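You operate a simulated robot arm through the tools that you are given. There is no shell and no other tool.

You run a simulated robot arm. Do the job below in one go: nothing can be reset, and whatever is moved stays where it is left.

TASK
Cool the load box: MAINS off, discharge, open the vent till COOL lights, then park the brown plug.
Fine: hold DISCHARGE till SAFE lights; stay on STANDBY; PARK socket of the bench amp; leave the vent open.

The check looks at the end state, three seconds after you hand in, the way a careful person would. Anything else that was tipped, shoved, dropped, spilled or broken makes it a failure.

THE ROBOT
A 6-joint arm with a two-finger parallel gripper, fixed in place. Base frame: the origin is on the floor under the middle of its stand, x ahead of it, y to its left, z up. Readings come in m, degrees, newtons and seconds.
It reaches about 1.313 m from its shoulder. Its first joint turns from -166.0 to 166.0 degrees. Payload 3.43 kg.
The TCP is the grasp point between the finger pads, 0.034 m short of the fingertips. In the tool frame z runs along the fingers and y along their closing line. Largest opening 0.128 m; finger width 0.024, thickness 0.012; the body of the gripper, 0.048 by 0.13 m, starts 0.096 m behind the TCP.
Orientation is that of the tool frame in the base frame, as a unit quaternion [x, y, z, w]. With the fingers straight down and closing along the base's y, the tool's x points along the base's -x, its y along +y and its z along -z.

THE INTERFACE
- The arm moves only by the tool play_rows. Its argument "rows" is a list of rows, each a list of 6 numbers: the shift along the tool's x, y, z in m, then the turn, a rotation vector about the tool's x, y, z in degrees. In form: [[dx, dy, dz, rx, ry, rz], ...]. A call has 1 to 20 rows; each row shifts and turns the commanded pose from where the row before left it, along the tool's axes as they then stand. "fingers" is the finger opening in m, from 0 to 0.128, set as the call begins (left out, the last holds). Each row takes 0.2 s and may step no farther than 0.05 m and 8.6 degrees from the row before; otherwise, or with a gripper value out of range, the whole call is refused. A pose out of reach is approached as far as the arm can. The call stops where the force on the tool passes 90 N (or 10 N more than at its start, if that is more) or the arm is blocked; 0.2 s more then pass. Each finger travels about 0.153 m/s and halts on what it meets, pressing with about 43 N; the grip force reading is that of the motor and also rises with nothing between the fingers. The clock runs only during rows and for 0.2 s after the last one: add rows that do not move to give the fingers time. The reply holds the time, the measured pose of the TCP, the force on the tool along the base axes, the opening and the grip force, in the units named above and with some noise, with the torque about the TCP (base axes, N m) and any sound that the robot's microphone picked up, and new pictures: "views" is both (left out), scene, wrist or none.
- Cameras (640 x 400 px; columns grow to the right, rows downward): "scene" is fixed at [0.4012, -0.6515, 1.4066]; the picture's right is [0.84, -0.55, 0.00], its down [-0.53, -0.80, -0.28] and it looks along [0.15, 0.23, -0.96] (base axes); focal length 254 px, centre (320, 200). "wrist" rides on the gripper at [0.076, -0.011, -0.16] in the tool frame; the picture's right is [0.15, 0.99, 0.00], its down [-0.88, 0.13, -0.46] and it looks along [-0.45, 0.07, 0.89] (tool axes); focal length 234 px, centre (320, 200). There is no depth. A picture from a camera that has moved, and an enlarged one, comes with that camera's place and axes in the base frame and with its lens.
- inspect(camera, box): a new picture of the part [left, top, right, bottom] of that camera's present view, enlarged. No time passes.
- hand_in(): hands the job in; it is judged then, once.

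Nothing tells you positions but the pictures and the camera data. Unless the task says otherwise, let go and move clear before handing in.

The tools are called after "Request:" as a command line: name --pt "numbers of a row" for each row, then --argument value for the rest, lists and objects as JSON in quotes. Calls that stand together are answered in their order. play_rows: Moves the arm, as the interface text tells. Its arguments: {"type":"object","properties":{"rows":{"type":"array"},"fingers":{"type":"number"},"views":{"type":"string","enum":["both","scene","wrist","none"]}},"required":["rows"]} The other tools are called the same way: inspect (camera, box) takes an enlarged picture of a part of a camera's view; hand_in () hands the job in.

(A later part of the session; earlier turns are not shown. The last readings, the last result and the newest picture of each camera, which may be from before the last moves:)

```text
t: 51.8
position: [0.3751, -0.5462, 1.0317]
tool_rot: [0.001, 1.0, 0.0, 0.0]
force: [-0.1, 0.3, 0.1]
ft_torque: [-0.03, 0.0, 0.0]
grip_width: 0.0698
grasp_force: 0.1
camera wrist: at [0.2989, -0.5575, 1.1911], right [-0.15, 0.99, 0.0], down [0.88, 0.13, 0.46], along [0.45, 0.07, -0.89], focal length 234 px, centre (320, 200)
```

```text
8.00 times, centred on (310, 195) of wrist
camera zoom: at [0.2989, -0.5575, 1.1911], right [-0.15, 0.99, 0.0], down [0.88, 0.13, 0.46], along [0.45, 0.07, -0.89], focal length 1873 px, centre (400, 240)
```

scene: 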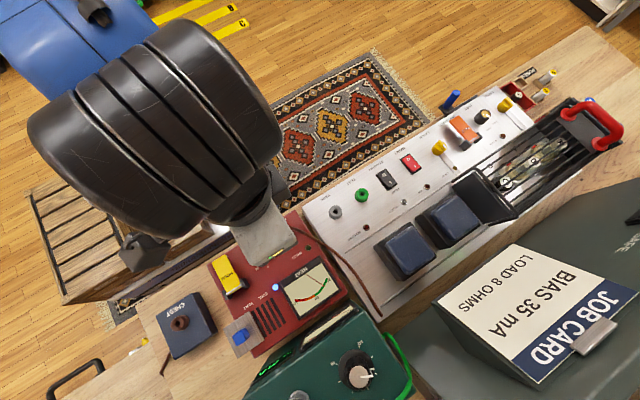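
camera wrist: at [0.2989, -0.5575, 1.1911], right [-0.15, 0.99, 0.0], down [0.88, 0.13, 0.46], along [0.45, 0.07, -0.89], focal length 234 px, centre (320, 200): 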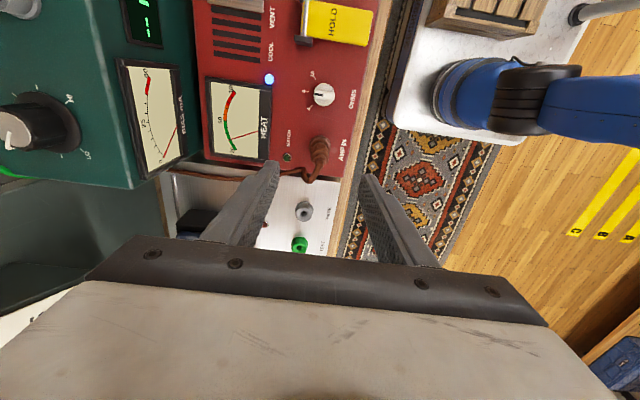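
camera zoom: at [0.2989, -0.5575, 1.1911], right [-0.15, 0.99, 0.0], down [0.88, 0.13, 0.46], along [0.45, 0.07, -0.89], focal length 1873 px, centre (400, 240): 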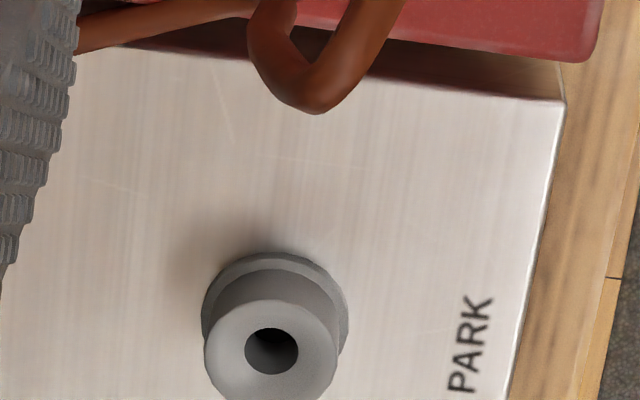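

COOL is bright and HEAT is around 30. Flange geometry gives AMP IN at about (0.382,-0.543) and PARK at about (0.505,-0.554), with PARK about 25 mm lower. I lower over the plug in stages, with the fingers on its ±y sides.

Request:
play_rows --pt "-0.007 0.002 0.025 0 0 0" --pt "0 0 0.025 0 0 0" --pt "0 0 0.02 0 0 0" --pt "0 0 0 0 0 0" --fingers 0.052 --views "wrist"

Request:
inspect --camera "wrist" --box '[250, 110, 390, 215]'

```text
t: 52.8
position: [0.3863, -0.5445, 0.963]
tool_rot: [-0.001, 1.0, 0.0, 0.001]
force: [0.3, 0.0, -0.6]
ft_torque: [-0.02, 0.0, -0.01]
grip_width: 0.0521
grasp_force: 0.1
camera wrist: at [0.3092, -0.5553, 1.1226], right [-0.15, 0.99, 0.0], down [0.88, 0.13, 0.46], along [0.45, 0.07, -0.89], focal length 234 px, centre (320, 200)
```

wrist: 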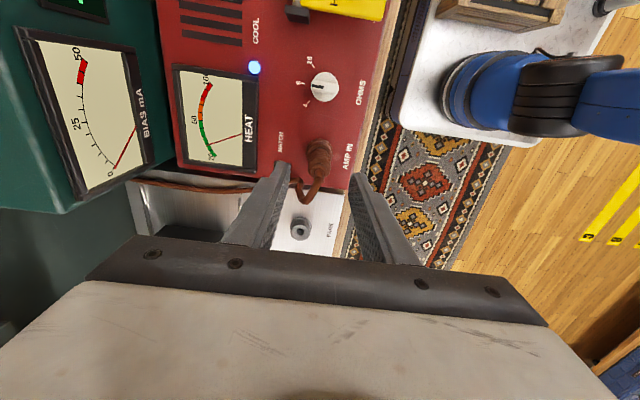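

```text
3.81 times, centred on (320, 162) of wrist
camera zoom: at [0.3092, -0.5553, 1.1226], right [-0.15, 0.99, 0.0], down [0.88, 0.13, 0.46], along [0.45, 0.07, -0.89], focal length 892 px, centre (320, 343)
```

zoom: 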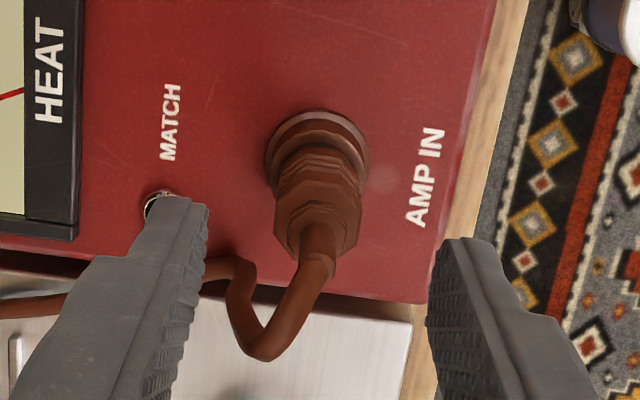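

Request:
play_rows --pt "0.002 0 0.02 0 0 0" --pt "0 0 0.018 0 0 0" --pt "0 0 0 0 0 0" --views "wrist"

Request:
inspect --camera "wrist" --box '[250, 110, 390, 215]'

Request:
inspect --camera "scene" --box '[230, 200, 350, 290]'

```text
t: 53.6
position: [0.3832, -0.5435, 0.9254]
tool_rot: [0.0, 1.0, -0.001, 0.0]
force: [-0.2, -0.3, -0.8]
ft_torque: [0.02, 0.05, -0.01]
grip_width: 0.0521
grasp_force: 0.1
camera wrist: at [0.3064, -0.5542, 1.0846], right [-0.15, 0.99, 0.0], down [0.88, 0.13, 0.46], along [0.45, 0.07, -0.89], focal length 234 px, centre (320, 200)
```

wrist: 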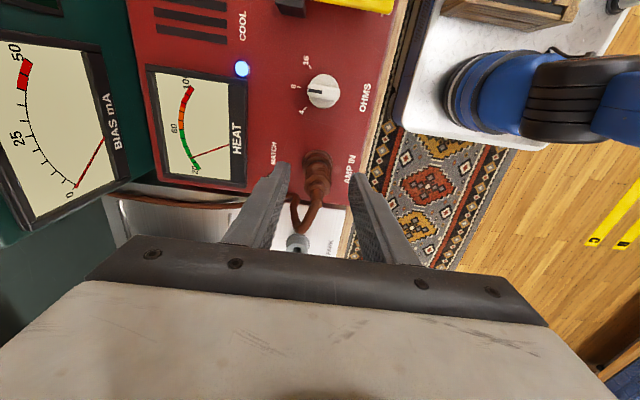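

```text
3.81 times, centred on (320, 162) of wrist
camera zoom: at [0.3064, -0.5542, 1.0846], right [-0.15, 0.99, 0.0], down [0.88, 0.13, 0.46], along [0.45, 0.07, -0.89], focal length 892 px, centre (320, 343)
```

zoom: 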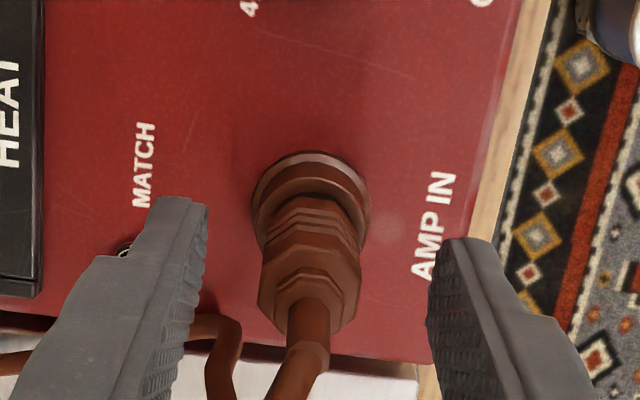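

```text
4.44 times, centred on (290, 245) of scene
camera zoom: at [0.4012, -0.6515, 1.4066], right [0.84, -0.55, 0.0], down [-0.53, -0.8, -0.28], along [0.15, 0.23, -0.96], focal length 1128 px, centre (453, 0)
```

zoom: 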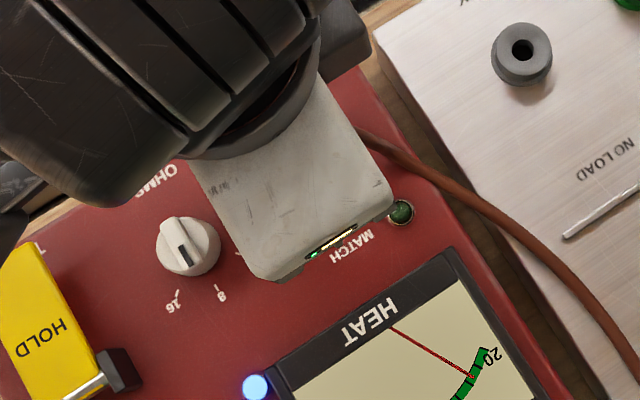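

Plug lies ~2 mm toward -y of the finger centre; x looks aligned. I correct that, lower until the tips are just above the socket flange, and close.

Request:
play_rows --pt "0 -0.0018 0.01 0 0 0" --pt "0 0 0.009 0 0 0" --pt "0 0 0 0 0 0" --views "wrist"

Request:
inspect --camera "wrist" --box '[250, 110, 390, 215]'

```text
t: 54.4
position: [0.3823, -0.5442, 0.903]
tool_rot: [0.0, 1.0, 0.0, 0.0]
force: [-0.6, 0.1, -0.7]
ft_torque: [-0.01, 0.01, 0.0]
grip_width: 0.0521
grasp_force: 0.2
camera wrist: at [0.3057, -0.556, 1.0636], right [-0.15, 0.99, 0.0], down [0.88, 0.13, 0.46], along [0.45, 0.07, -0.89], focal length 234 px, centre (320, 200)
```

wrist: 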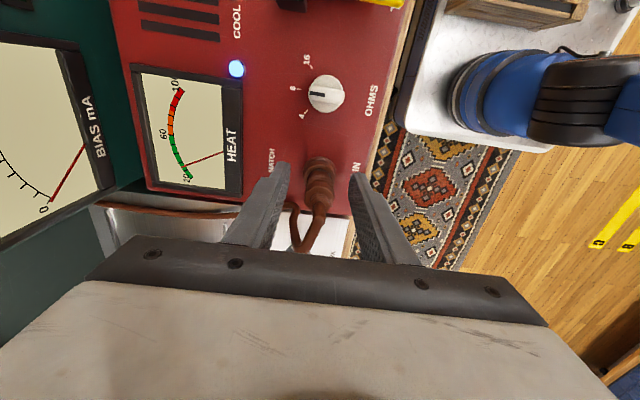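

```text
3.81 times, centred on (320, 162) of wrist
camera zoom: at [0.3057, -0.556, 1.0636], right [-0.15, 0.99, 0.0], down [0.88, 0.13, 0.46], along [0.45, 0.07, -0.89], focal length 892 px, centre (320, 343)
```

zoom: 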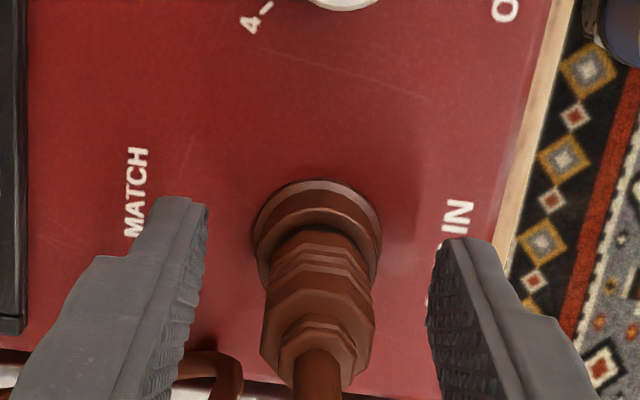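

Request:
play_rows --pt "0 0 0 0 0 0" --pt "0 0 0 0 0 0" --pt "0 0 0 0 0 0" --fingers 0.008 --views "wrist"

Request:
inspect --camera "wrist" --box '[250, 110, 390, 215]'

```text
t: 55.2
position: [0.3814, -0.5457, 0.9028]
tool_rot: [0.0, 1.0, 0.001, 0.0]
force: [-0.1, -0.7, -0.4]
ft_torque: [-0.02, 0.0, 0.0]
grip_width: 0.0209
grasp_force: 42.9
camera wrist: at [0.3057, -0.556, 1.0637], right [-0.15, 0.99, 0.0], down [0.88, 0.13, 0.46], along [0.45, 0.07, -0.89], focal length 234 px, centre (320, 200)
```

wrist: 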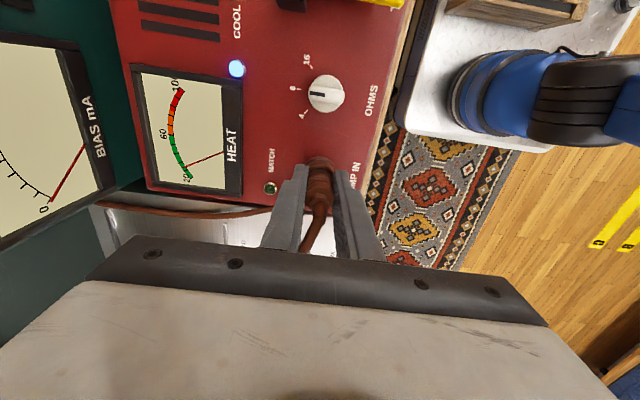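

```text
3.81 times, centred on (320, 162) of wrist
camera zoom: at [0.3057, -0.556, 1.0637], right [-0.15, 0.99, 0.0], down [0.88, 0.13, 0.46], along [0.45, 0.07, -0.89], focal length 892 px, centre (320, 343)
```

zoom: 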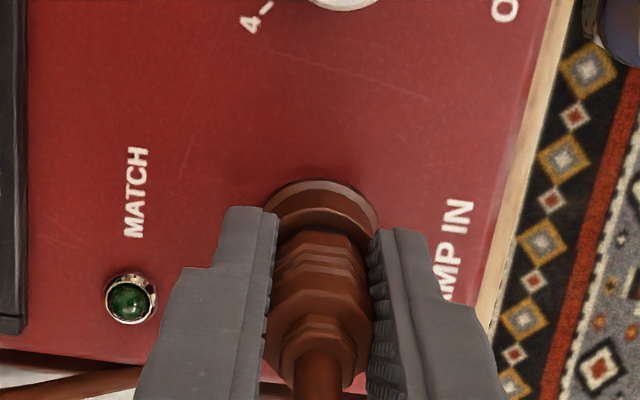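

The plug is gripped at 21 mm width with no side load. I pull straight up in small steps.

Request:
play_rows --pt "0 0 -0.003 0 0 0" --pt "0 0 -0.003 0 0 0" --pt "0 0 -0.003 0 0 0" --pt "0 0 0 0 0 0" --views "wrist"

Request:
inspect --camera "wrist" --box '[250, 110, 390, 215]'

```text
t: 56.2
position: [0.3811, -0.5445, 0.9145]
tool_rot: [0.0, 1.0, 0.0, 0.0]
force: [0.4, 0.6, -0.7]
ft_torque: [-0.02, -0.01, 0.02]
grip_width: 0.0211
grasp_force: 42.9
camera wrist: at [0.3055, -0.5561, 1.0731], right [-0.15, 0.99, 0.0], down [0.88, 0.13, 0.46], along [0.45, 0.07, -0.89], focal length 234 px, centre (320, 200)
```

wrist: 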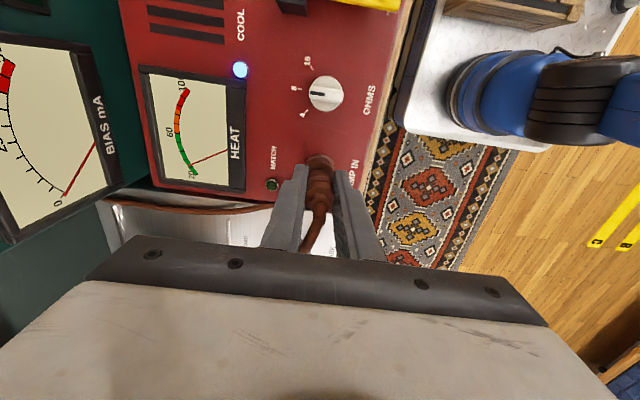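

```text
3.81 times, centred on (320, 162) of wrist
camera zoom: at [0.3055, -0.5561, 1.0731], right [-0.15, 0.99, 0.0], down [0.88, 0.13, 0.46], along [0.45, 0.07, -0.89], focal length 892 px, centre (320, 343)
```

zoom: 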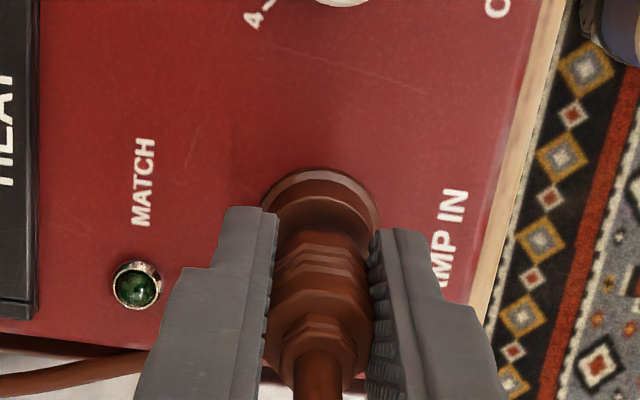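

The plug is coming up with the gripper, no slip. Continuing upward.

Request:
play_rows --pt "0 0 -0.005 0 0 0" --pt "0 0 -0.005 0 0 0" --pt "0 0 -0.005 0 0 0" --pt "0 0 -0.005 0 0 0" --pt "0 0 -0.005 0 0 0" --pt "0 0 -0.005 0 0 0" --pt "0 0 0 0 0 0" --views "wrist"

Request:
inspect --camera "wrist" --box '[250, 110, 390, 215]'

```text
t: 57.8
position: [0.382, -0.5443, 0.9438]
tool_rot: [0.0, 1.0, 0.0, 0.001]
force: [0.7, -0.3, -0.3]
ft_torque: [0.0, 0.03, 0.01]
grip_width: 0.0209
grasp_force: 43.2
camera wrist: at [0.3055, -0.5561, 1.1038], right [-0.15, 0.99, 0.0], down [0.88, 0.13, 0.46], along [0.45, 0.07, -0.89], focal length 234 px, centre (320, 200)
```

wrist: 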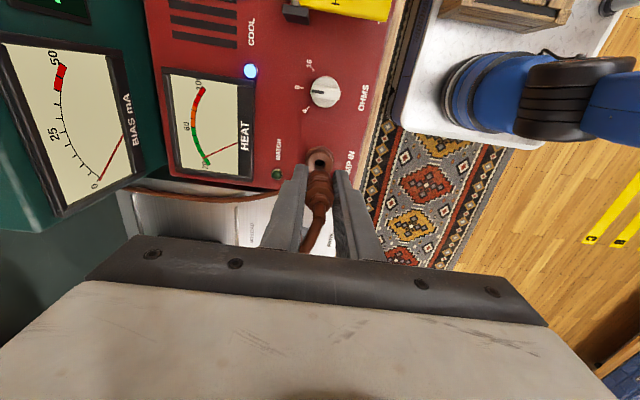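

```text
3.81 times, centred on (320, 162) of wrist
camera zoom: at [0.3055, -0.5561, 1.1038], right [-0.15, 0.99, 0.0], down [0.88, 0.13, 0.46], along [0.45, 0.07, -0.89], focal length 892 px, centre (320, 343)
```

zoom: 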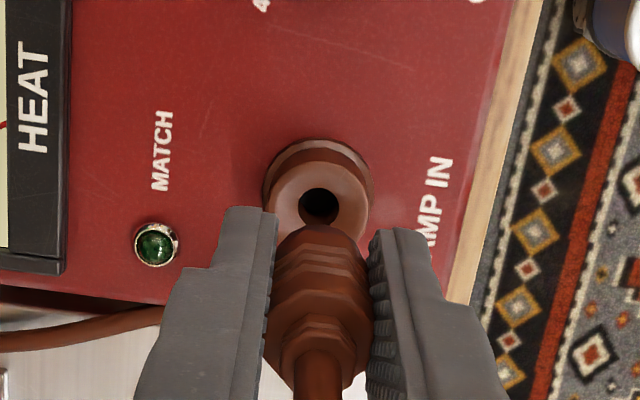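

The AMP IN hole shows directly below the plug. This picture is a handy reference: at the same relative height over PARK, its hole should land on the same pixel (318,206). I raise clear and carry the plug toward PARK.

Request:
play_rows --pt "0 0 -0.02 0 0 0" --pt "0 0 -0.02 0 0 0" --pt "-0.025 -0.0023 0 0 0 0" --pt "-0.025 -0.0023 0 0 0 0" --pt "-0.025 -0.0023 0 0 0 0" --pt "-0.025 -0.0023 0 0 0 0" --pt "-0.0228 -0.0023 0 0 0 0" --pt "0 0 0 0 0 0" --pt "0 0 0 0 0 0" --views "both"

Request:
inspect --camera "wrist" --box '[250, 110, 390, 215]'

Request:
inspect --camera "scene" --box '[270, 170, 430, 280]'

```text
t: 59.8
position: [0.5041, -0.5581, 0.9811]
tool_rot: [0.0, 1.0, 0.0, 0.0]
force: [0.5, -0.1, -0.6]
ft_torque: [0.01, -0.02, 0.03]
grip_width: 0.021
grasp_force: 43.3
camera wrist: at [0.4278, -0.5695, 1.1413], right [-0.15, 0.99, 0.0], down [0.88, 0.13, 0.46], along [0.45, 0.07, -0.89], focal length 234 px, centre (320, 200)
```

scene: 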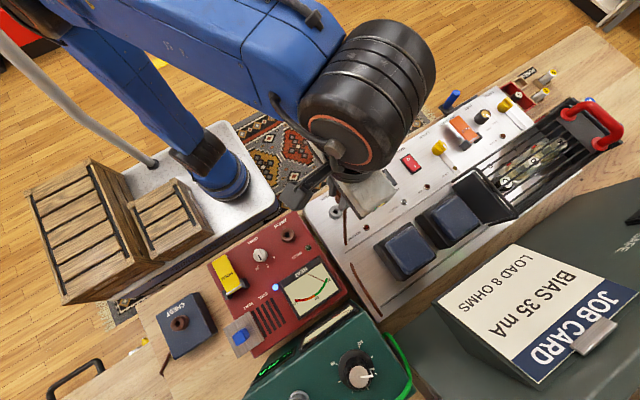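
wrist: 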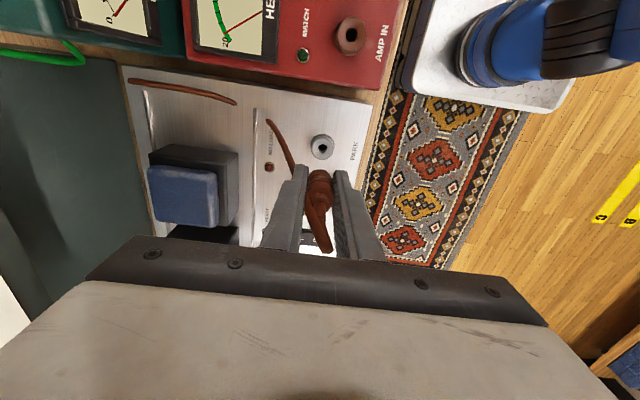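

```text
3.81 times, centred on (320, 162) of wrist
camera zoom: at [0.4278, -0.5695, 1.1413], right [-0.15, 0.99, 0.0], down [0.88, 0.13, 0.46], along [0.45, 0.07, -0.89], focal length 892 px, centre (320, 343)
```

zoom: 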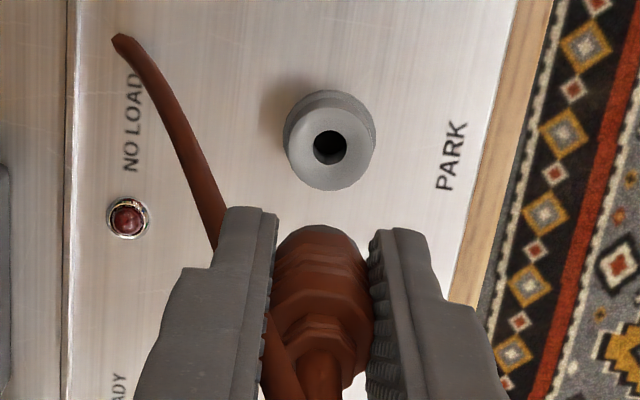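

```text
3.64 times, centred on (350, 225) of scene
camera zoom: at [0.4012, -0.6515, 1.4066], right [0.84, -0.55, 0.0], down [-0.53, -0.8, -0.28], along [0.15, 0.23, -0.96], focal length 923 px, centre (211, 109)
```

zoom: 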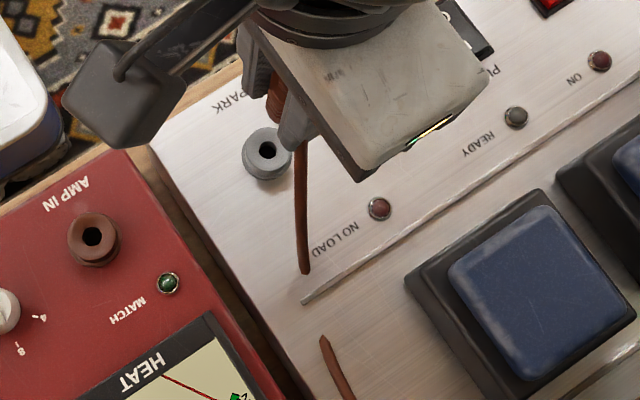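

The plug's free of AMP IN and over PARK; the hole shows about 4 mm toward +y of the plug axis. I correct and lower to the reference relative height to compare pixels.

Request:
play_rows --pt "0.001 0.0044 0.02 0 0 0" --pt "0 0 0.02 0 0 0" --pt "0 0 0.012 0 0 0" --pt "0 0 0.012 0 0 0" --pt "0 0 0 0 0 0" --pt "0 0 0 0 0 0" --views "both"

Request:
inspect --camera "wrist" --box '[250, 110, 390, 215]'

Request:
inspect --camera "scene" --box '[270, 170, 430, 280]'

```text
t: 61.2
position: [0.5032, -0.553, 0.9199]
tool_rot: [0.0, 1.0, 0.0, 0.0]
force: [0.3, 0.6, 0.4]
ft_torque: [-0.02, -0.02, 0.0]
grip_width: 0.0211
grasp_force: 43.0
camera wrist: at [0.4269, -0.5634, 1.0791], right [-0.15, 0.99, 0.0], down [0.88, 0.13, 0.46], along [0.45, 0.07, -0.89], focal length 234 px, centre (320, 200)
```

scene: 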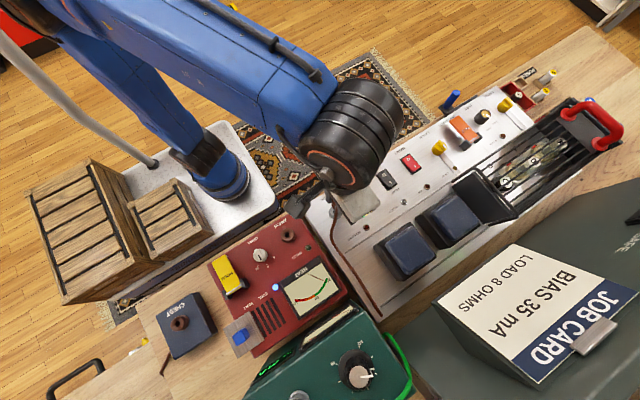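
wrist: 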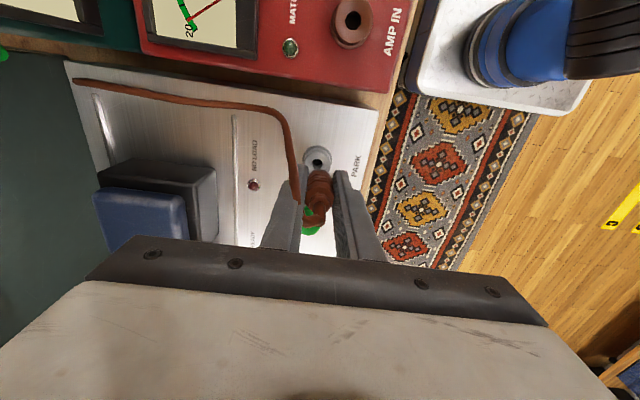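

```text
3.81 times, centred on (320, 162) of wrist
camera zoom: at [0.4269, -0.5634, 1.0791], right [-0.15, 0.99, 0.0], down [0.88, 0.13, 0.46], along [0.45, 0.07, -0.89], focal length 892 px, centre (320, 343)
```

zoom: 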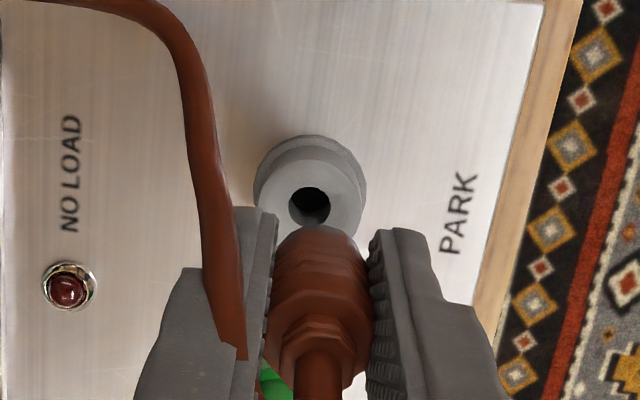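

```text
3.64 times, centred on (350, 225) of scene
camera zoom: at [0.4012, -0.6515, 1.4066], right [0.84, -0.55, 0.0], down [-0.53, -0.8, -0.28], along [0.15, 0.23, -0.96], focal length 923 px, centre (211, 109)
```

zoom: 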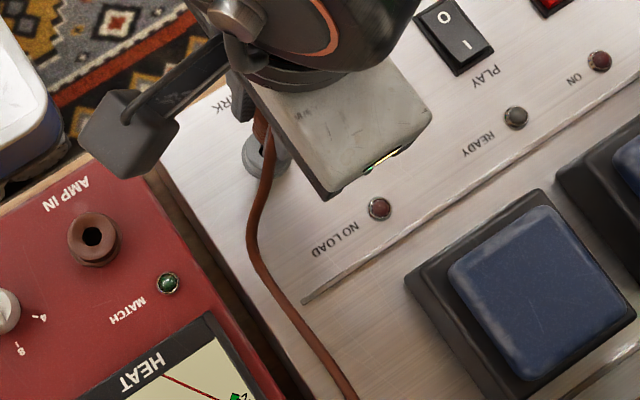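

Rows match the reference; the hole is 8 px left, so I shift 2.2 mm toward -y and re-check.

Request:
play_rows --pt "-0.0003 -0.0022 0 0 0 0" --pt "0 0 0 0 0 0" --pt "0 0 0 0 0 0" --views "none"

Request:
inspect --camera "wrist" --box '[250, 110, 390, 215]'

```text
t: 62.0
position: [0.5036, -0.5543, 0.9202]
tool_rot: [0.0, 1.0, 0.0, 0.0]
force: [0.6, 0.7, -0.7]
ft_torque: [-0.02, 0.03, 0.0]
grip_width: 0.0206
grasp_force: 43.4
```

```text
3.81 times, centred on (320, 162) of wrist
camera zoom: at [0.4267, -0.5654, 1.0796], right [-0.15, 0.99, 0.0], down [0.88, 0.13, 0.46], along [0.45, 0.07, -0.89], focal length 892 px, centre (320, 343)
```

zoom: 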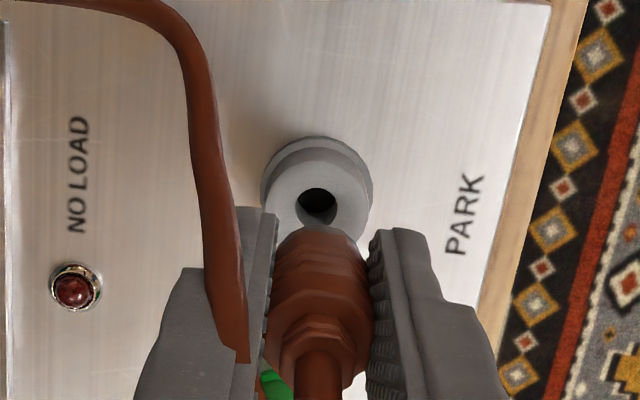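

The hole now matches the reference pixel. I lower the plug toward the socket in small steps.

Request:
play_rows --pt "0 0 0.005 0 0 0" --pt "0 0 0.005 0 0 0" --pt "0 0 0.005 0 0 0" --pt "0 0 0.003 0 0 0" --pt "0 0 0 0 0 0" --views "none"

Request:
inspect --camera "wrist" --box '[250, 110, 390, 215]'

```text
t: 63.2
position: [0.5039, -0.5545, 0.9025]
tool_rot: [0.0, 1.0, 0.001, 0.0]
force: [0.2, 0.6, -1.2]
ft_torque: [-0.01, 0.0, 0.0]
grip_width: 0.0208
grasp_force: 43.5
```

```text
3.81 times, centred on (320, 162) of wrist
camera zoom: at [0.428, -0.5662, 1.0617], right [-0.15, 0.99, 0.0], down [0.88, 0.13, 0.46], along [0.45, 0.07, -0.89], focal length 892 px, centre (320, 343)
```

zoom: 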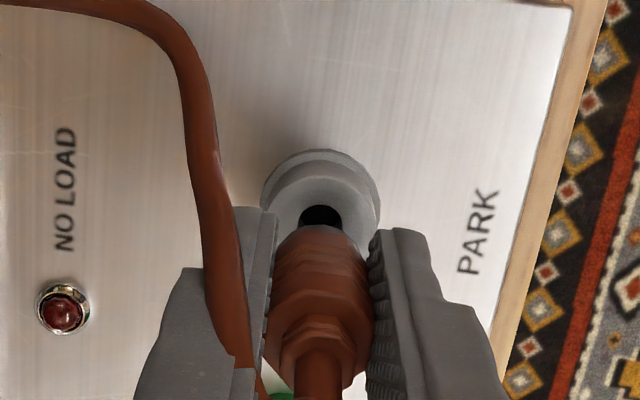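

Request:
play_rows --pt "0 0 0.003 0 0 0" --pt "0 0 0.003 0 0 0" --pt "0 0 0.003 0 0 0" --pt "0 0 0 0 0 0" --views "none"

Request:
inspect --camera "wrist" --box '[250, 110, 390, 215]'

```text
t: 64.2
position: [0.5036, -0.5557, 0.8933]
tool_rot: [0.0, 1.0, 0.0, 0.0]
force: [-6.2, -0.7, -1.7]
ft_torque: [-0.05, 0.28, -0.01]
grip_width: 0.0209
grasp_force: 43.0
```

```text
3.81 times, centred on (320, 162) of wrist
camera zoom: at [0.4271, -0.5662, 1.0523], right [-0.15, 0.99, 0.0], down [0.88, 0.13, 0.46], along [0.45, 0.07, -0.89], focal length 892 px, centre (320, 343)
```

zoom: 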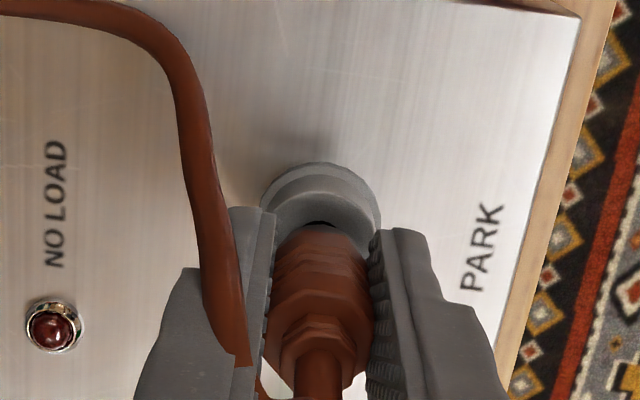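

A slight -x side force shows the pin has entered and touches the wall; I ease 0.4 mm toward -x and continue down.

Request:
play_rows --pt "0.0004 0 0 0 0 0" --pt "0 0 0.002 0 0 0" --pt "0 0 0.002 0 0 0" --pt "0 0 0 0 0 0" --views "none"

Request:
inspect --camera "wrist" --box '[250, 110, 390, 215]'

```text
t: 65.2
position: [0.5031, -0.5558, 0.8887]
tool_rot: [0.0, 1.0, 0.0, 0.0]
force: [-0.2, -0.2, -1.2]
ft_torque: [0.02, 0.0, -0.02]
grip_width: 0.0209
grasp_force: 43.2
```

```text
3.81 times, centred on (320, 162) of wrist
camera zoom: at [0.4264, -0.566, 1.0484], right [-0.15, 0.99, 0.0], down [0.88, 0.13, 0.46], along [0.45, 0.07, -0.89], focal length 892 px, centre (320, 343)
```

zoom: 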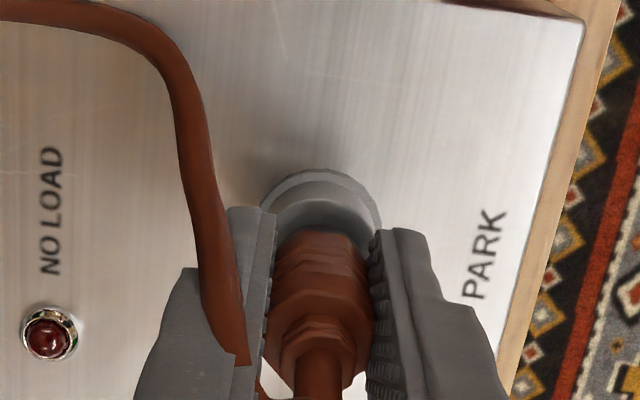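

Request:
play_rows --pt "0 0 0.002 0 0 0" --pt "0 0 0.002 0 0 0" --pt "0 0 0 0 0 0" --views "none"

Request:
inspect --camera "wrist" --box '[250, 110, 390, 215]'

```text
t: 66.0
position: [0.5026, -0.5548, 0.8857]
tool_rot: [0.0, 1.0, -0.001, 0.0]
force: [-6.8, -4.0, 2.1]
ft_torque: [-0.17, 0.25, -0.04]
grip_width: 0.0208
grasp_force: 43.0
```

```text
3.81 times, centred on (320, 162) of wrist
camera zoom: at [0.4263, -0.5654, 1.0448], right [-0.15, 0.99, 0.0], down [0.88, 0.13, 0.46], along [0.45, 0.07, -0.89], focal length 892 px, centre (320, 343)
```

zoom: 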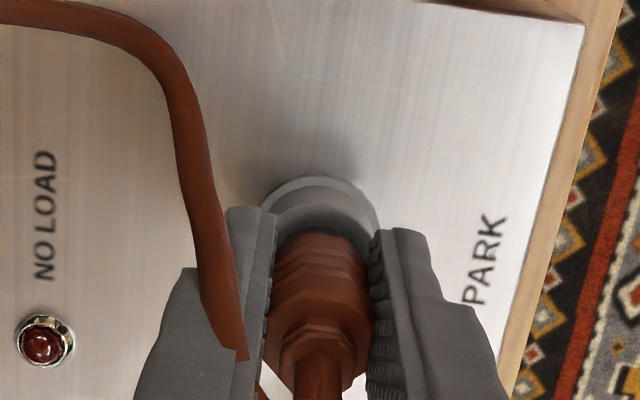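

Request:
play_rows --pt "0.0003 -0.0002 0.001 0 0 0" --pt "0 0 0.002 0 0 0" --pt "0 0 0 0 0 0" --views "none"

Request:
inspect --camera "wrist" --box '[250, 110, 390, 215]'

```text
t: 66.8
position: [0.5018, -0.5535, 0.8836]
tool_rot: [0.0, 1.0, -0.002, 0.001]
force: [5.5, -9.9, 31.1]
ft_torque: [-0.15, -0.11, -0.01]
grip_width: 0.0209
grasp_force: 43.5
```

```text
3.81 times, centred on (320, 162) of wrist
camera zoom: at [0.4258, -0.5651, 1.0431], right [-0.15, 0.99, 0.0], down [0.88, 0.13, 0.46], along [0.45, 0.06, -0.89], focal length 892 px, centre (320, 343)
```

zoom: 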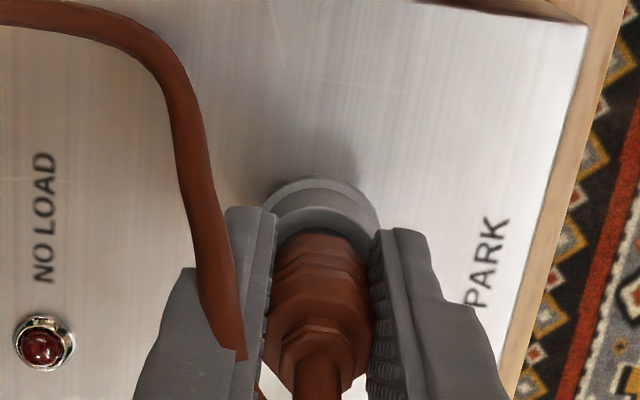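

Force is up to 31 N; the plug is seated or within ~2 mm. I zoom in to check the gap.

Request:
inspect --camera "wrist" --box '[290, 140, 350, 190]'

Request:
inspect --camera "scene" --box '[310, 170, 390, 230]'

```text
8.00 times, centred on (320, 165) of wrist
camera zoom: at [0.4258, -0.5651, 1.0431], right [-0.15, 0.99, 0.0], down [0.88, 0.13, 0.46], along [0.45, 0.06, -0.89], focal length 1873 px, centre (320, 480)
```

zoom: 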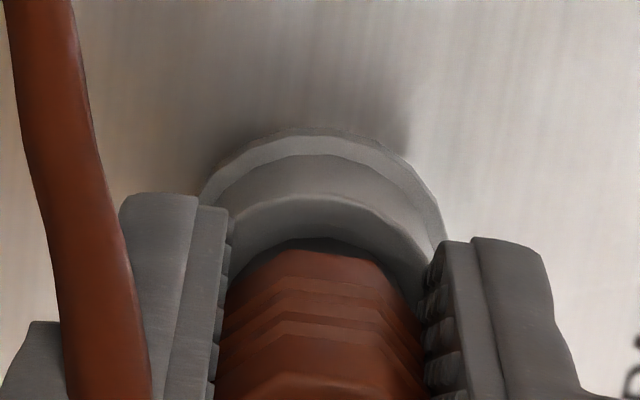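

```text
6.67 times, centred on (350, 200) of scene
camera zoom: at [0.4012, -0.6515, 1.4066], right [0.84, -0.55, 0.0], down [-0.53, -0.8, -0.28], along [0.15, 0.23, -0.96], focal length 1691 px, centre (120, 200)
```

zoom: 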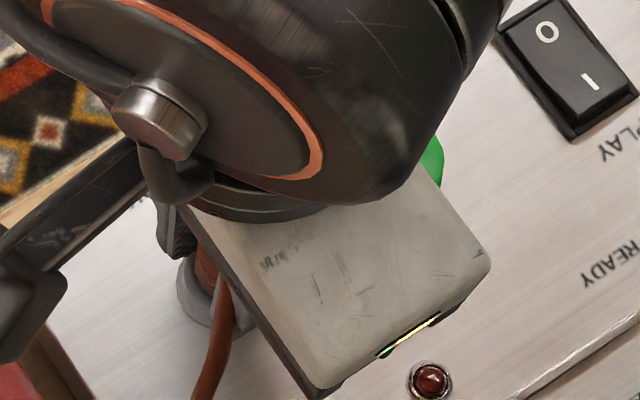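

Request:
play_rows --pt "0 -0.0003 0.0015 0 0 0" --pt "0 0 0 0 0 0" --views "none"

Request:
inspect --camera "wrist" --box '[290, 140, 350, 190]'

```text
t: 67.4
position: [0.5019, -0.5546, 0.882]
tool_rot: [0.001, 1.0, -0.001, 0.002]
force: [5.9, 0.9, 42.6]
ft_torque: [0.49, -0.24, -0.02]
grip_width: 0.0209
grasp_force: 43.1
```

```text
8.00 times, centred on (320, 165) of wrist
camera zoom: at [0.4257, -0.5653, 1.0417], right [-0.15, 0.99, 0.0], down [0.88, 0.13, 0.46], along [0.45, 0.06, -0.89], focal length 1873 px, centre (320, 480)
```

zoom: 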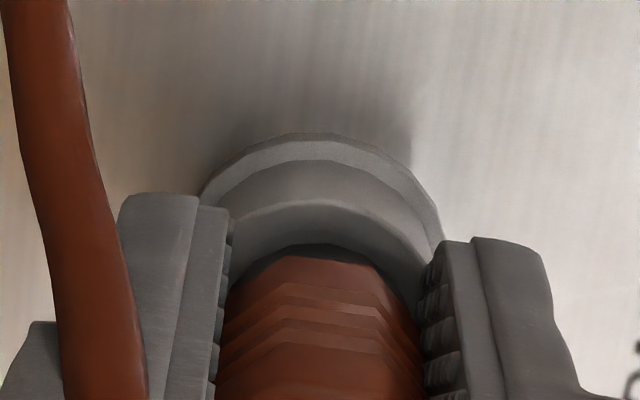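

The plug stopped moving while the fingers slid slightly, so it's bottomed. I relieve the downward load, open the fingers, and rise to check it from the same relative viewpoint I used for AMP IN.

Request:
play_rows --pt "0 0 -0.002 0 0 0" --pt "0 0 0 0 0 0" --views "none"

Request:
play_rows --pt "0 0 0 0 0 0" --pt "0 0 0 0 0 0" --pt "0 0 0 0 0 0" --fingers 0.05 --views "wrist"

Request:
inspect --camera "wrist" --box '[250, 110, 390, 215]'

```text
t: 68.0
position: [0.5015, -0.5559, 0.8822]
tool_rot: [0.0, 1.0, 0.001, 0.0]
force: [1.6, 2.5, 11.7]
ft_torque: [-0.05, -0.19, 0.16]
grip_width: 0.0209
grasp_force: 43.3
```

```text
t: 68.8
position: [0.5026, -0.5539, 0.882]
tool_rot: [0.0, 1.0, -0.001, 0.0]
force: [0.2, 0.3, 0.7]
ft_torque: [-0.01, -0.02, -0.01]
grip_width: 0.0498
grasp_force: 0.0
camera wrist: at [0.4262, -0.5662, 1.0423], right [-0.15, 0.99, 0.0], down [0.88, 0.13, 0.46], along [0.45, 0.07, -0.89], focal length 234 px, centre (320, 200)
```

wrist: 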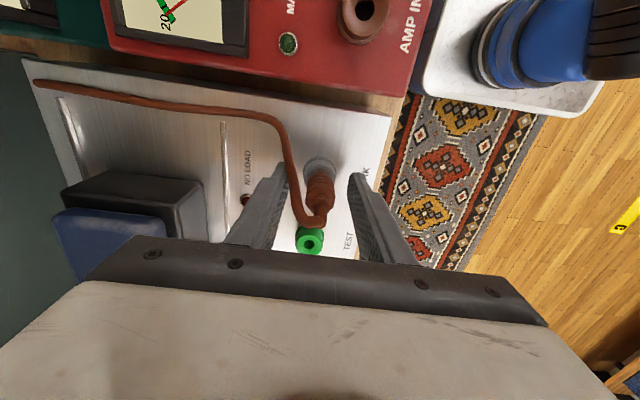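

```text
3.81 times, centred on (320, 162) of wrist
camera zoom: at [0.4262, -0.5662, 1.0423], right [-0.15, 0.99, 0.0], down [0.88, 0.13, 0.46], along [0.45, 0.07, -0.89], focal length 892 px, centre (320, 343)
```

zoom: 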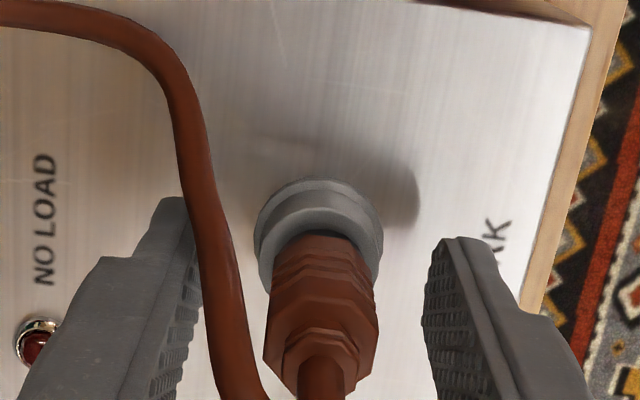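

The plug stands upright in PARK on its own. To judge seating depth, I go to the same relative viewpoint as my earlier AMP IN close-up and compare.

Request:
play_rows --pt "0 0 -0.02 0 0 0" --pt "0 0 -0.03 0 0 0" --pt "0 0 -0.035 0 0 0" --pt "0.003 -0.0015 -0.02 0 0 0" --pt "0.003 -0.0015 -0.0222 0 0 0" --pt "0 0 0 0 0 0" --pt "0 0 0 0 0 0" --fingers 0.07 --views "both"

Request:
inspect --camera "wrist" --box '[290, 125, 350, 175]'

Request:
inspect --camera "scene" --box '[270, 170, 390, 260]'

```text
t: 70.4
position: [0.4971, -0.5582, 1.0103]
tool_rot: [0.0, 1.0, -0.001, 0.0]
force: [0.5, 0.3, -0.2]
ft_torque: [0.0, 0.0, -0.01]
grip_width: 0.0702
grasp_force: 0.0
camera wrist: at [0.4203, -0.5703, 1.1708], right [-0.15, 0.99, 0.0], down [0.88, 0.13, 0.46], along [0.45, 0.07, -0.89], focal length 234 px, centre (320, 200)
```

scene: 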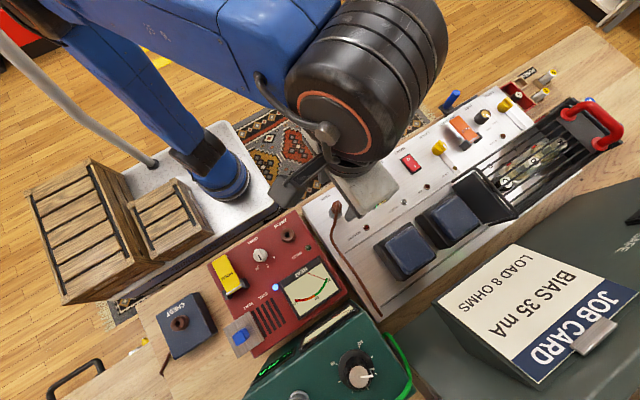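
wrist: 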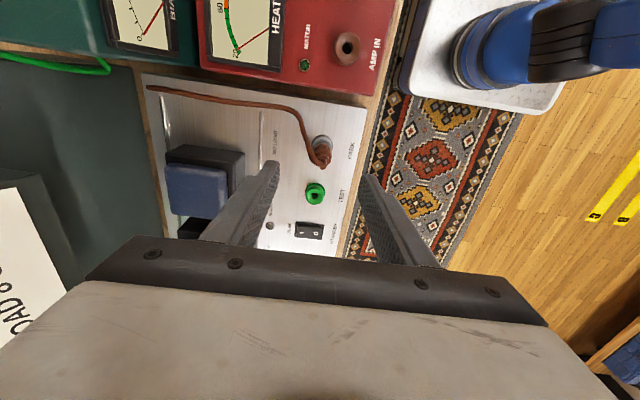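

```text
8.00 times, centred on (320, 150) of wrist
camera zoom: at [0.4203, -0.5703, 1.1708], right [-0.15, 0.99, 0.0], down [0.88, 0.13, 0.46], along [0.45, 0.07, -0.89], focal length 1873 px, centre (320, 600)
```

zoom: 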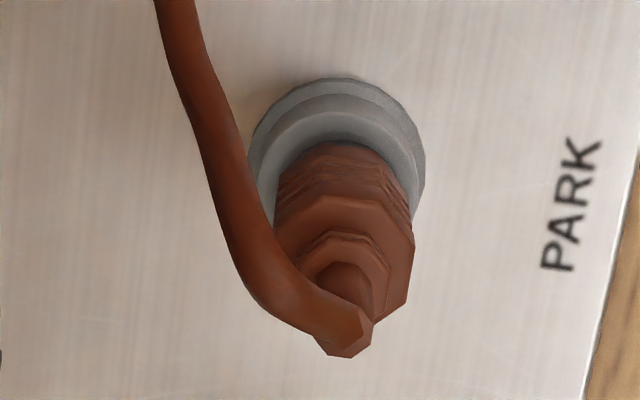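

```text
4.44 times, centred on (330, 215) of scene
camera zoom: at [0.4012, -0.6515, 1.4066], right [0.84, -0.55, 0.0], down [-0.53, -0.8, -0.28], along [0.15, 0.23, -0.96], focal length 1128 px, centre (276, 133)
```

zoom: 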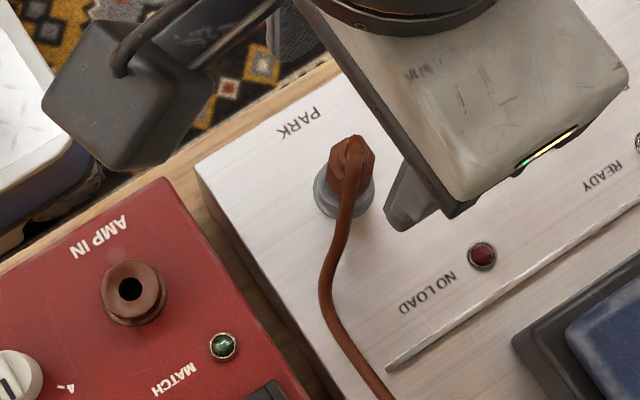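

The views are close, but the plug may sit 2–4 mm higher than it did in AMP IN. I take a more side-on look at the joint from the +y side.

Request:
play_rows --pt "0.015 0.04 0 0 0 0" --pt "0.015 0.04 0 0 0 0" --pt "0.015 0.04 0 0 0 0" --pt "0.012 0.04 0 0 0 0" --pt "0 0.03 0.03 0 0 0" --pt "0 0 0.04 0 0 0" --pt "0 0 0.04 0 0 0" --pt "0 0 0 0 0 0" --views "wrist"

Request:
inspect --camera "wrist" --box '[100, 150, 220, 240]'

```text
t: 72.2
position: [0.4372, -0.3658, 0.8992]
tool_rot: [-0.001, 1.0, 0.0, 0.0]
force: [-1.1, 0.5, 0.1]
ft_torque: [-0.03, 0.03, 0.01]
grip_width: 0.0702
grasp_force: 0.1
camera wrist: at [0.3613, -0.3774, 1.0582], right [-0.15, 0.99, 0.0], down [0.88, 0.13, 0.46], along [0.45, 0.07, -0.89], focal length 234 px, centre (320, 200)
```

wrist: 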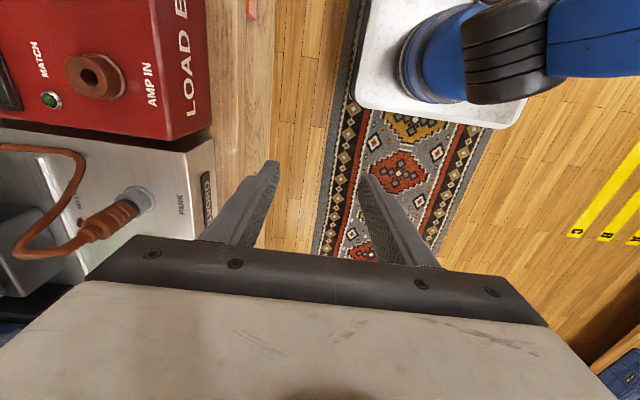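

```text
4.44 times, centred on (160, 195) of wrist
camera zoom: at [0.3613, -0.3774, 1.0582], right [-0.15, 0.99, 0.0], down [0.88, 0.13, 0.46], along [0.45, 0.07, -0.89], focal length 1041 px, centre (1031, 222)
```

zoom: 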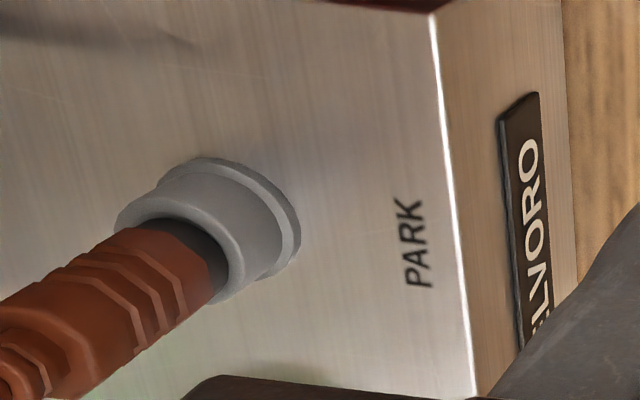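

The joint looks close, but comparing views suggests the plug is a few mm short, probably because my fingertips met the socket rim first. I'll regrip the plug higher and press it home, starting by returning above it.

Request:
play_rows --pt "0 0 -0.035 0 0 0" --pt "0 0 -0.035 0 0 0" --pt "0 0 -0.03 0 0 0" --pt "-0.0126 -0.0374 0 0 0 0" --pt "-0.0126 -0.0374 0 0 0 0" --pt "-0.0126 -0.0374 0 0 0 0" --pt "-0.0126 -0.0374 0 0 0 0" --pt "-0.0126 -0.0374 0 0 0 0" --pt "0 0 0.03 0 0 0" --pt "0 0 0.03 0 0 0" --pt "0 0 0 0 0 0" --fingers 0.054 --views "wrist"

Request:
inspect --camera "wrist" --box '[250, 110, 390, 215]'

```text
t: 74.6
position: [0.4994, -0.556, 0.9392]
tool_rot: [0.0, 1.0, 0.001, 0.001]
force: [-0.1, 0.0, -0.5]
ft_torque: [0.0, -0.01, 0.02]
grip_width: 0.054
grasp_force: 0.0
camera wrist: at [0.4231, -0.5666, 1.0995], right [-0.15, 0.99, 0.0], down [0.88, 0.13, 0.46], along [0.45, 0.07, -0.89], focal length 234 px, centre (320, 200)
```

wrist: 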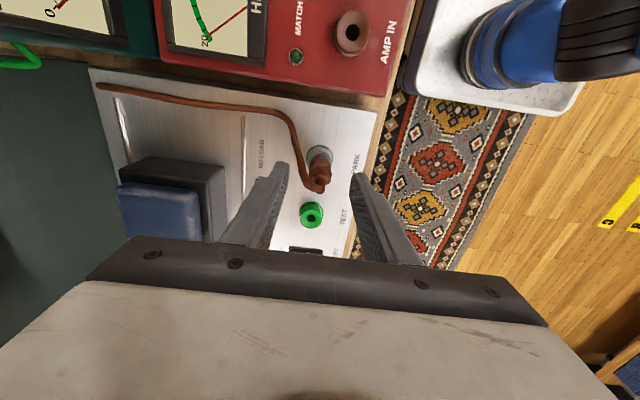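

```text
3.81 times, centred on (320, 162) of wrist
camera zoom: at [0.4231, -0.5666, 1.0995], right [-0.15, 0.99, 0.0], down [0.88, 0.13, 0.46], along [0.45, 0.07, -0.89], focal length 892 px, centre (320, 343)
```

zoom: 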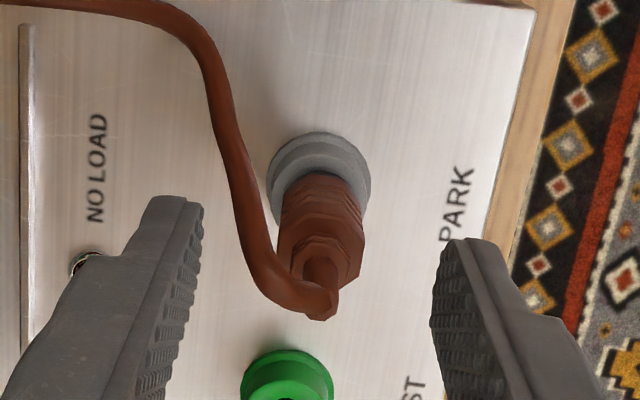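

Request:
play_rows --pt "-0.0035 0 0.015 0 0 0" --pt "0 0 0.015 0 0 0" --pt "0 0 0 0 0 0" --pt "0 0 0 0 0 0" --views "none"

Request:
inspect --camera "wrist" --box '[250, 110, 390, 215]'

```text
t: 75.6
position: [0.5051, -0.5547, 0.9092]
tool_rot: [0.0, 1.0, 0.0, 0.0]
force: [-0.2, -0.3, 0.3]
ft_torque: [0.01, -0.01, 0.02]
grip_width: 0.0541
grasp_force: 0.0
```

```text
3.81 times, centred on (320, 162) of wrist
camera zoom: at [0.429, -0.5661, 1.0688], right [-0.15, 0.99, 0.0], down [0.88, 0.13, 0.46], along [0.45, 0.07, -0.89], focal length 892 px, centre (320, 343)
```

zoom: 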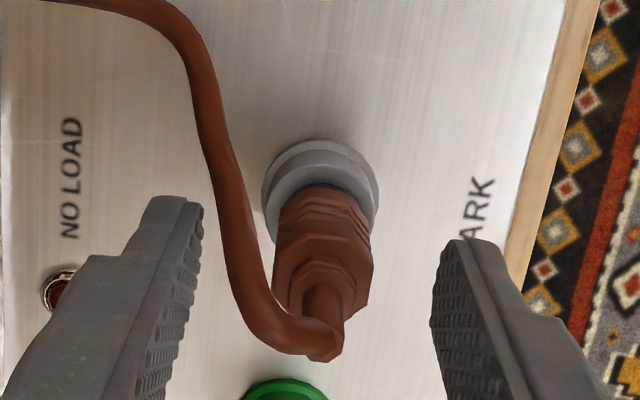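

Request:
play_rows --pt "0.0012 0 0.009 0 0 0" --pt "0 0 0.007 0 0 0" --pt "0 0 0 0 0 0" --views "none"

Request:
play_rows --pt "0 0 0 0 0 0" --pt "0 0 0 0 0 0" --pt "0 0 0 0 0 0" --fingers 0.008 --views "wrist"

Request:
inspect --camera "wrist" --box '[290, 140, 350, 190]'

```text
t: 76.4
position: [0.5045, -0.5559, 0.8928]
tool_rot: [-0.001, 1.0, 0.0, 0.0]
force: [-0.6, -0.3, -0.8]
ft_torque: [-0.01, 0.01, 0.0]
grip_width: 0.0539
grasp_force: 0.0
```

```text
t: 77.2
position: [0.5042, -0.5564, 0.8943]
tool_rot: [0.0, 1.0, 0.0, 0.0]
force: [-0.1, 0.0, -1.3]
ft_torque: [0.03, -0.04, -0.02]
grip_width: 0.021
grasp_force: 42.9
camera wrist: at [0.4279, -0.5663, 1.054], right [-0.15, 0.99, 0.0], down [0.88, 0.13, 0.46], along [0.45, 0.07, -0.89], focal length 234 px, centre (320, 200)
```

wrist: 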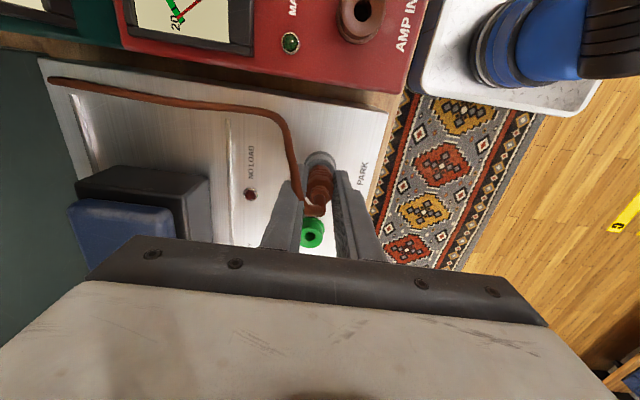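

```text
8.00 times, centred on (320, 165) of wrist
camera zoom: at [0.4279, -0.5663, 1.054], right [-0.15, 0.99, 0.0], down [0.88, 0.13, 0.46], along [0.45, 0.07, -0.89], focal length 1873 px, centre (320, 480)
```

zoom: 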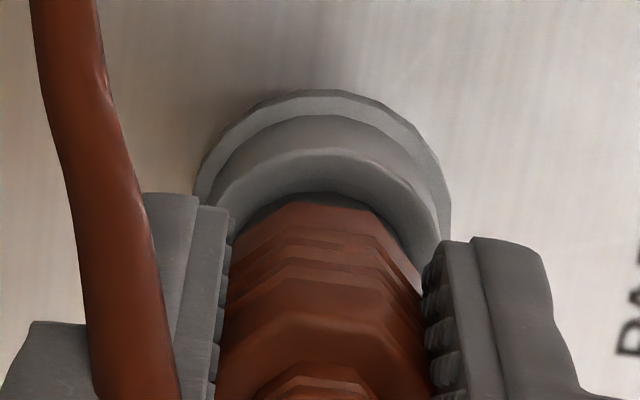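

Gripped higher now, tips ~1 cm above the socket rim, no side load. I press down in 2 mm steps.

Request:
play_rows --pt "0 0 0.002 0 0 0" --pt "0 0 0 0 0 0" --views "none"

Request:
inspect --camera "wrist" --box '[290, 140, 350, 190]'

```text
t: 77.8
position: [0.5037, -0.555, 0.8934]
tool_rot: [0.0, 1.0, -0.001, 0.001]
force: [5.5, -7.4, 29.2]
ft_torque: [-0.19, -0.18, -0.05]
grip_width: 0.0208
grasp_force: 43.1
```

```text
8.00 times, centred on (320, 165) of wrist
camera zoom: at [0.4275, -0.5655, 1.0536], right [-0.15, 0.99, 0.0], down [0.88, 0.13, 0.46], along [0.45, 0.06, -0.89], focal length 1873 px, centre (320, 480)
```

zoom: 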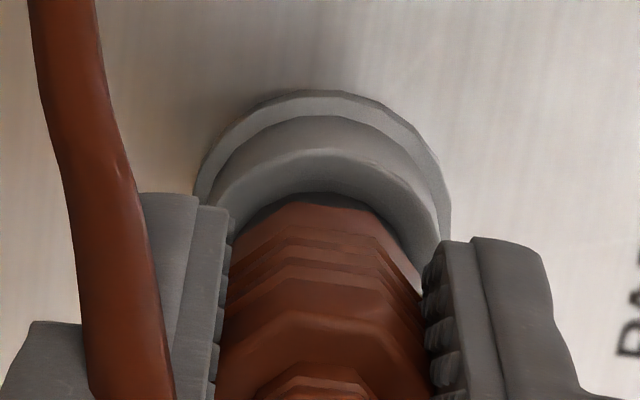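

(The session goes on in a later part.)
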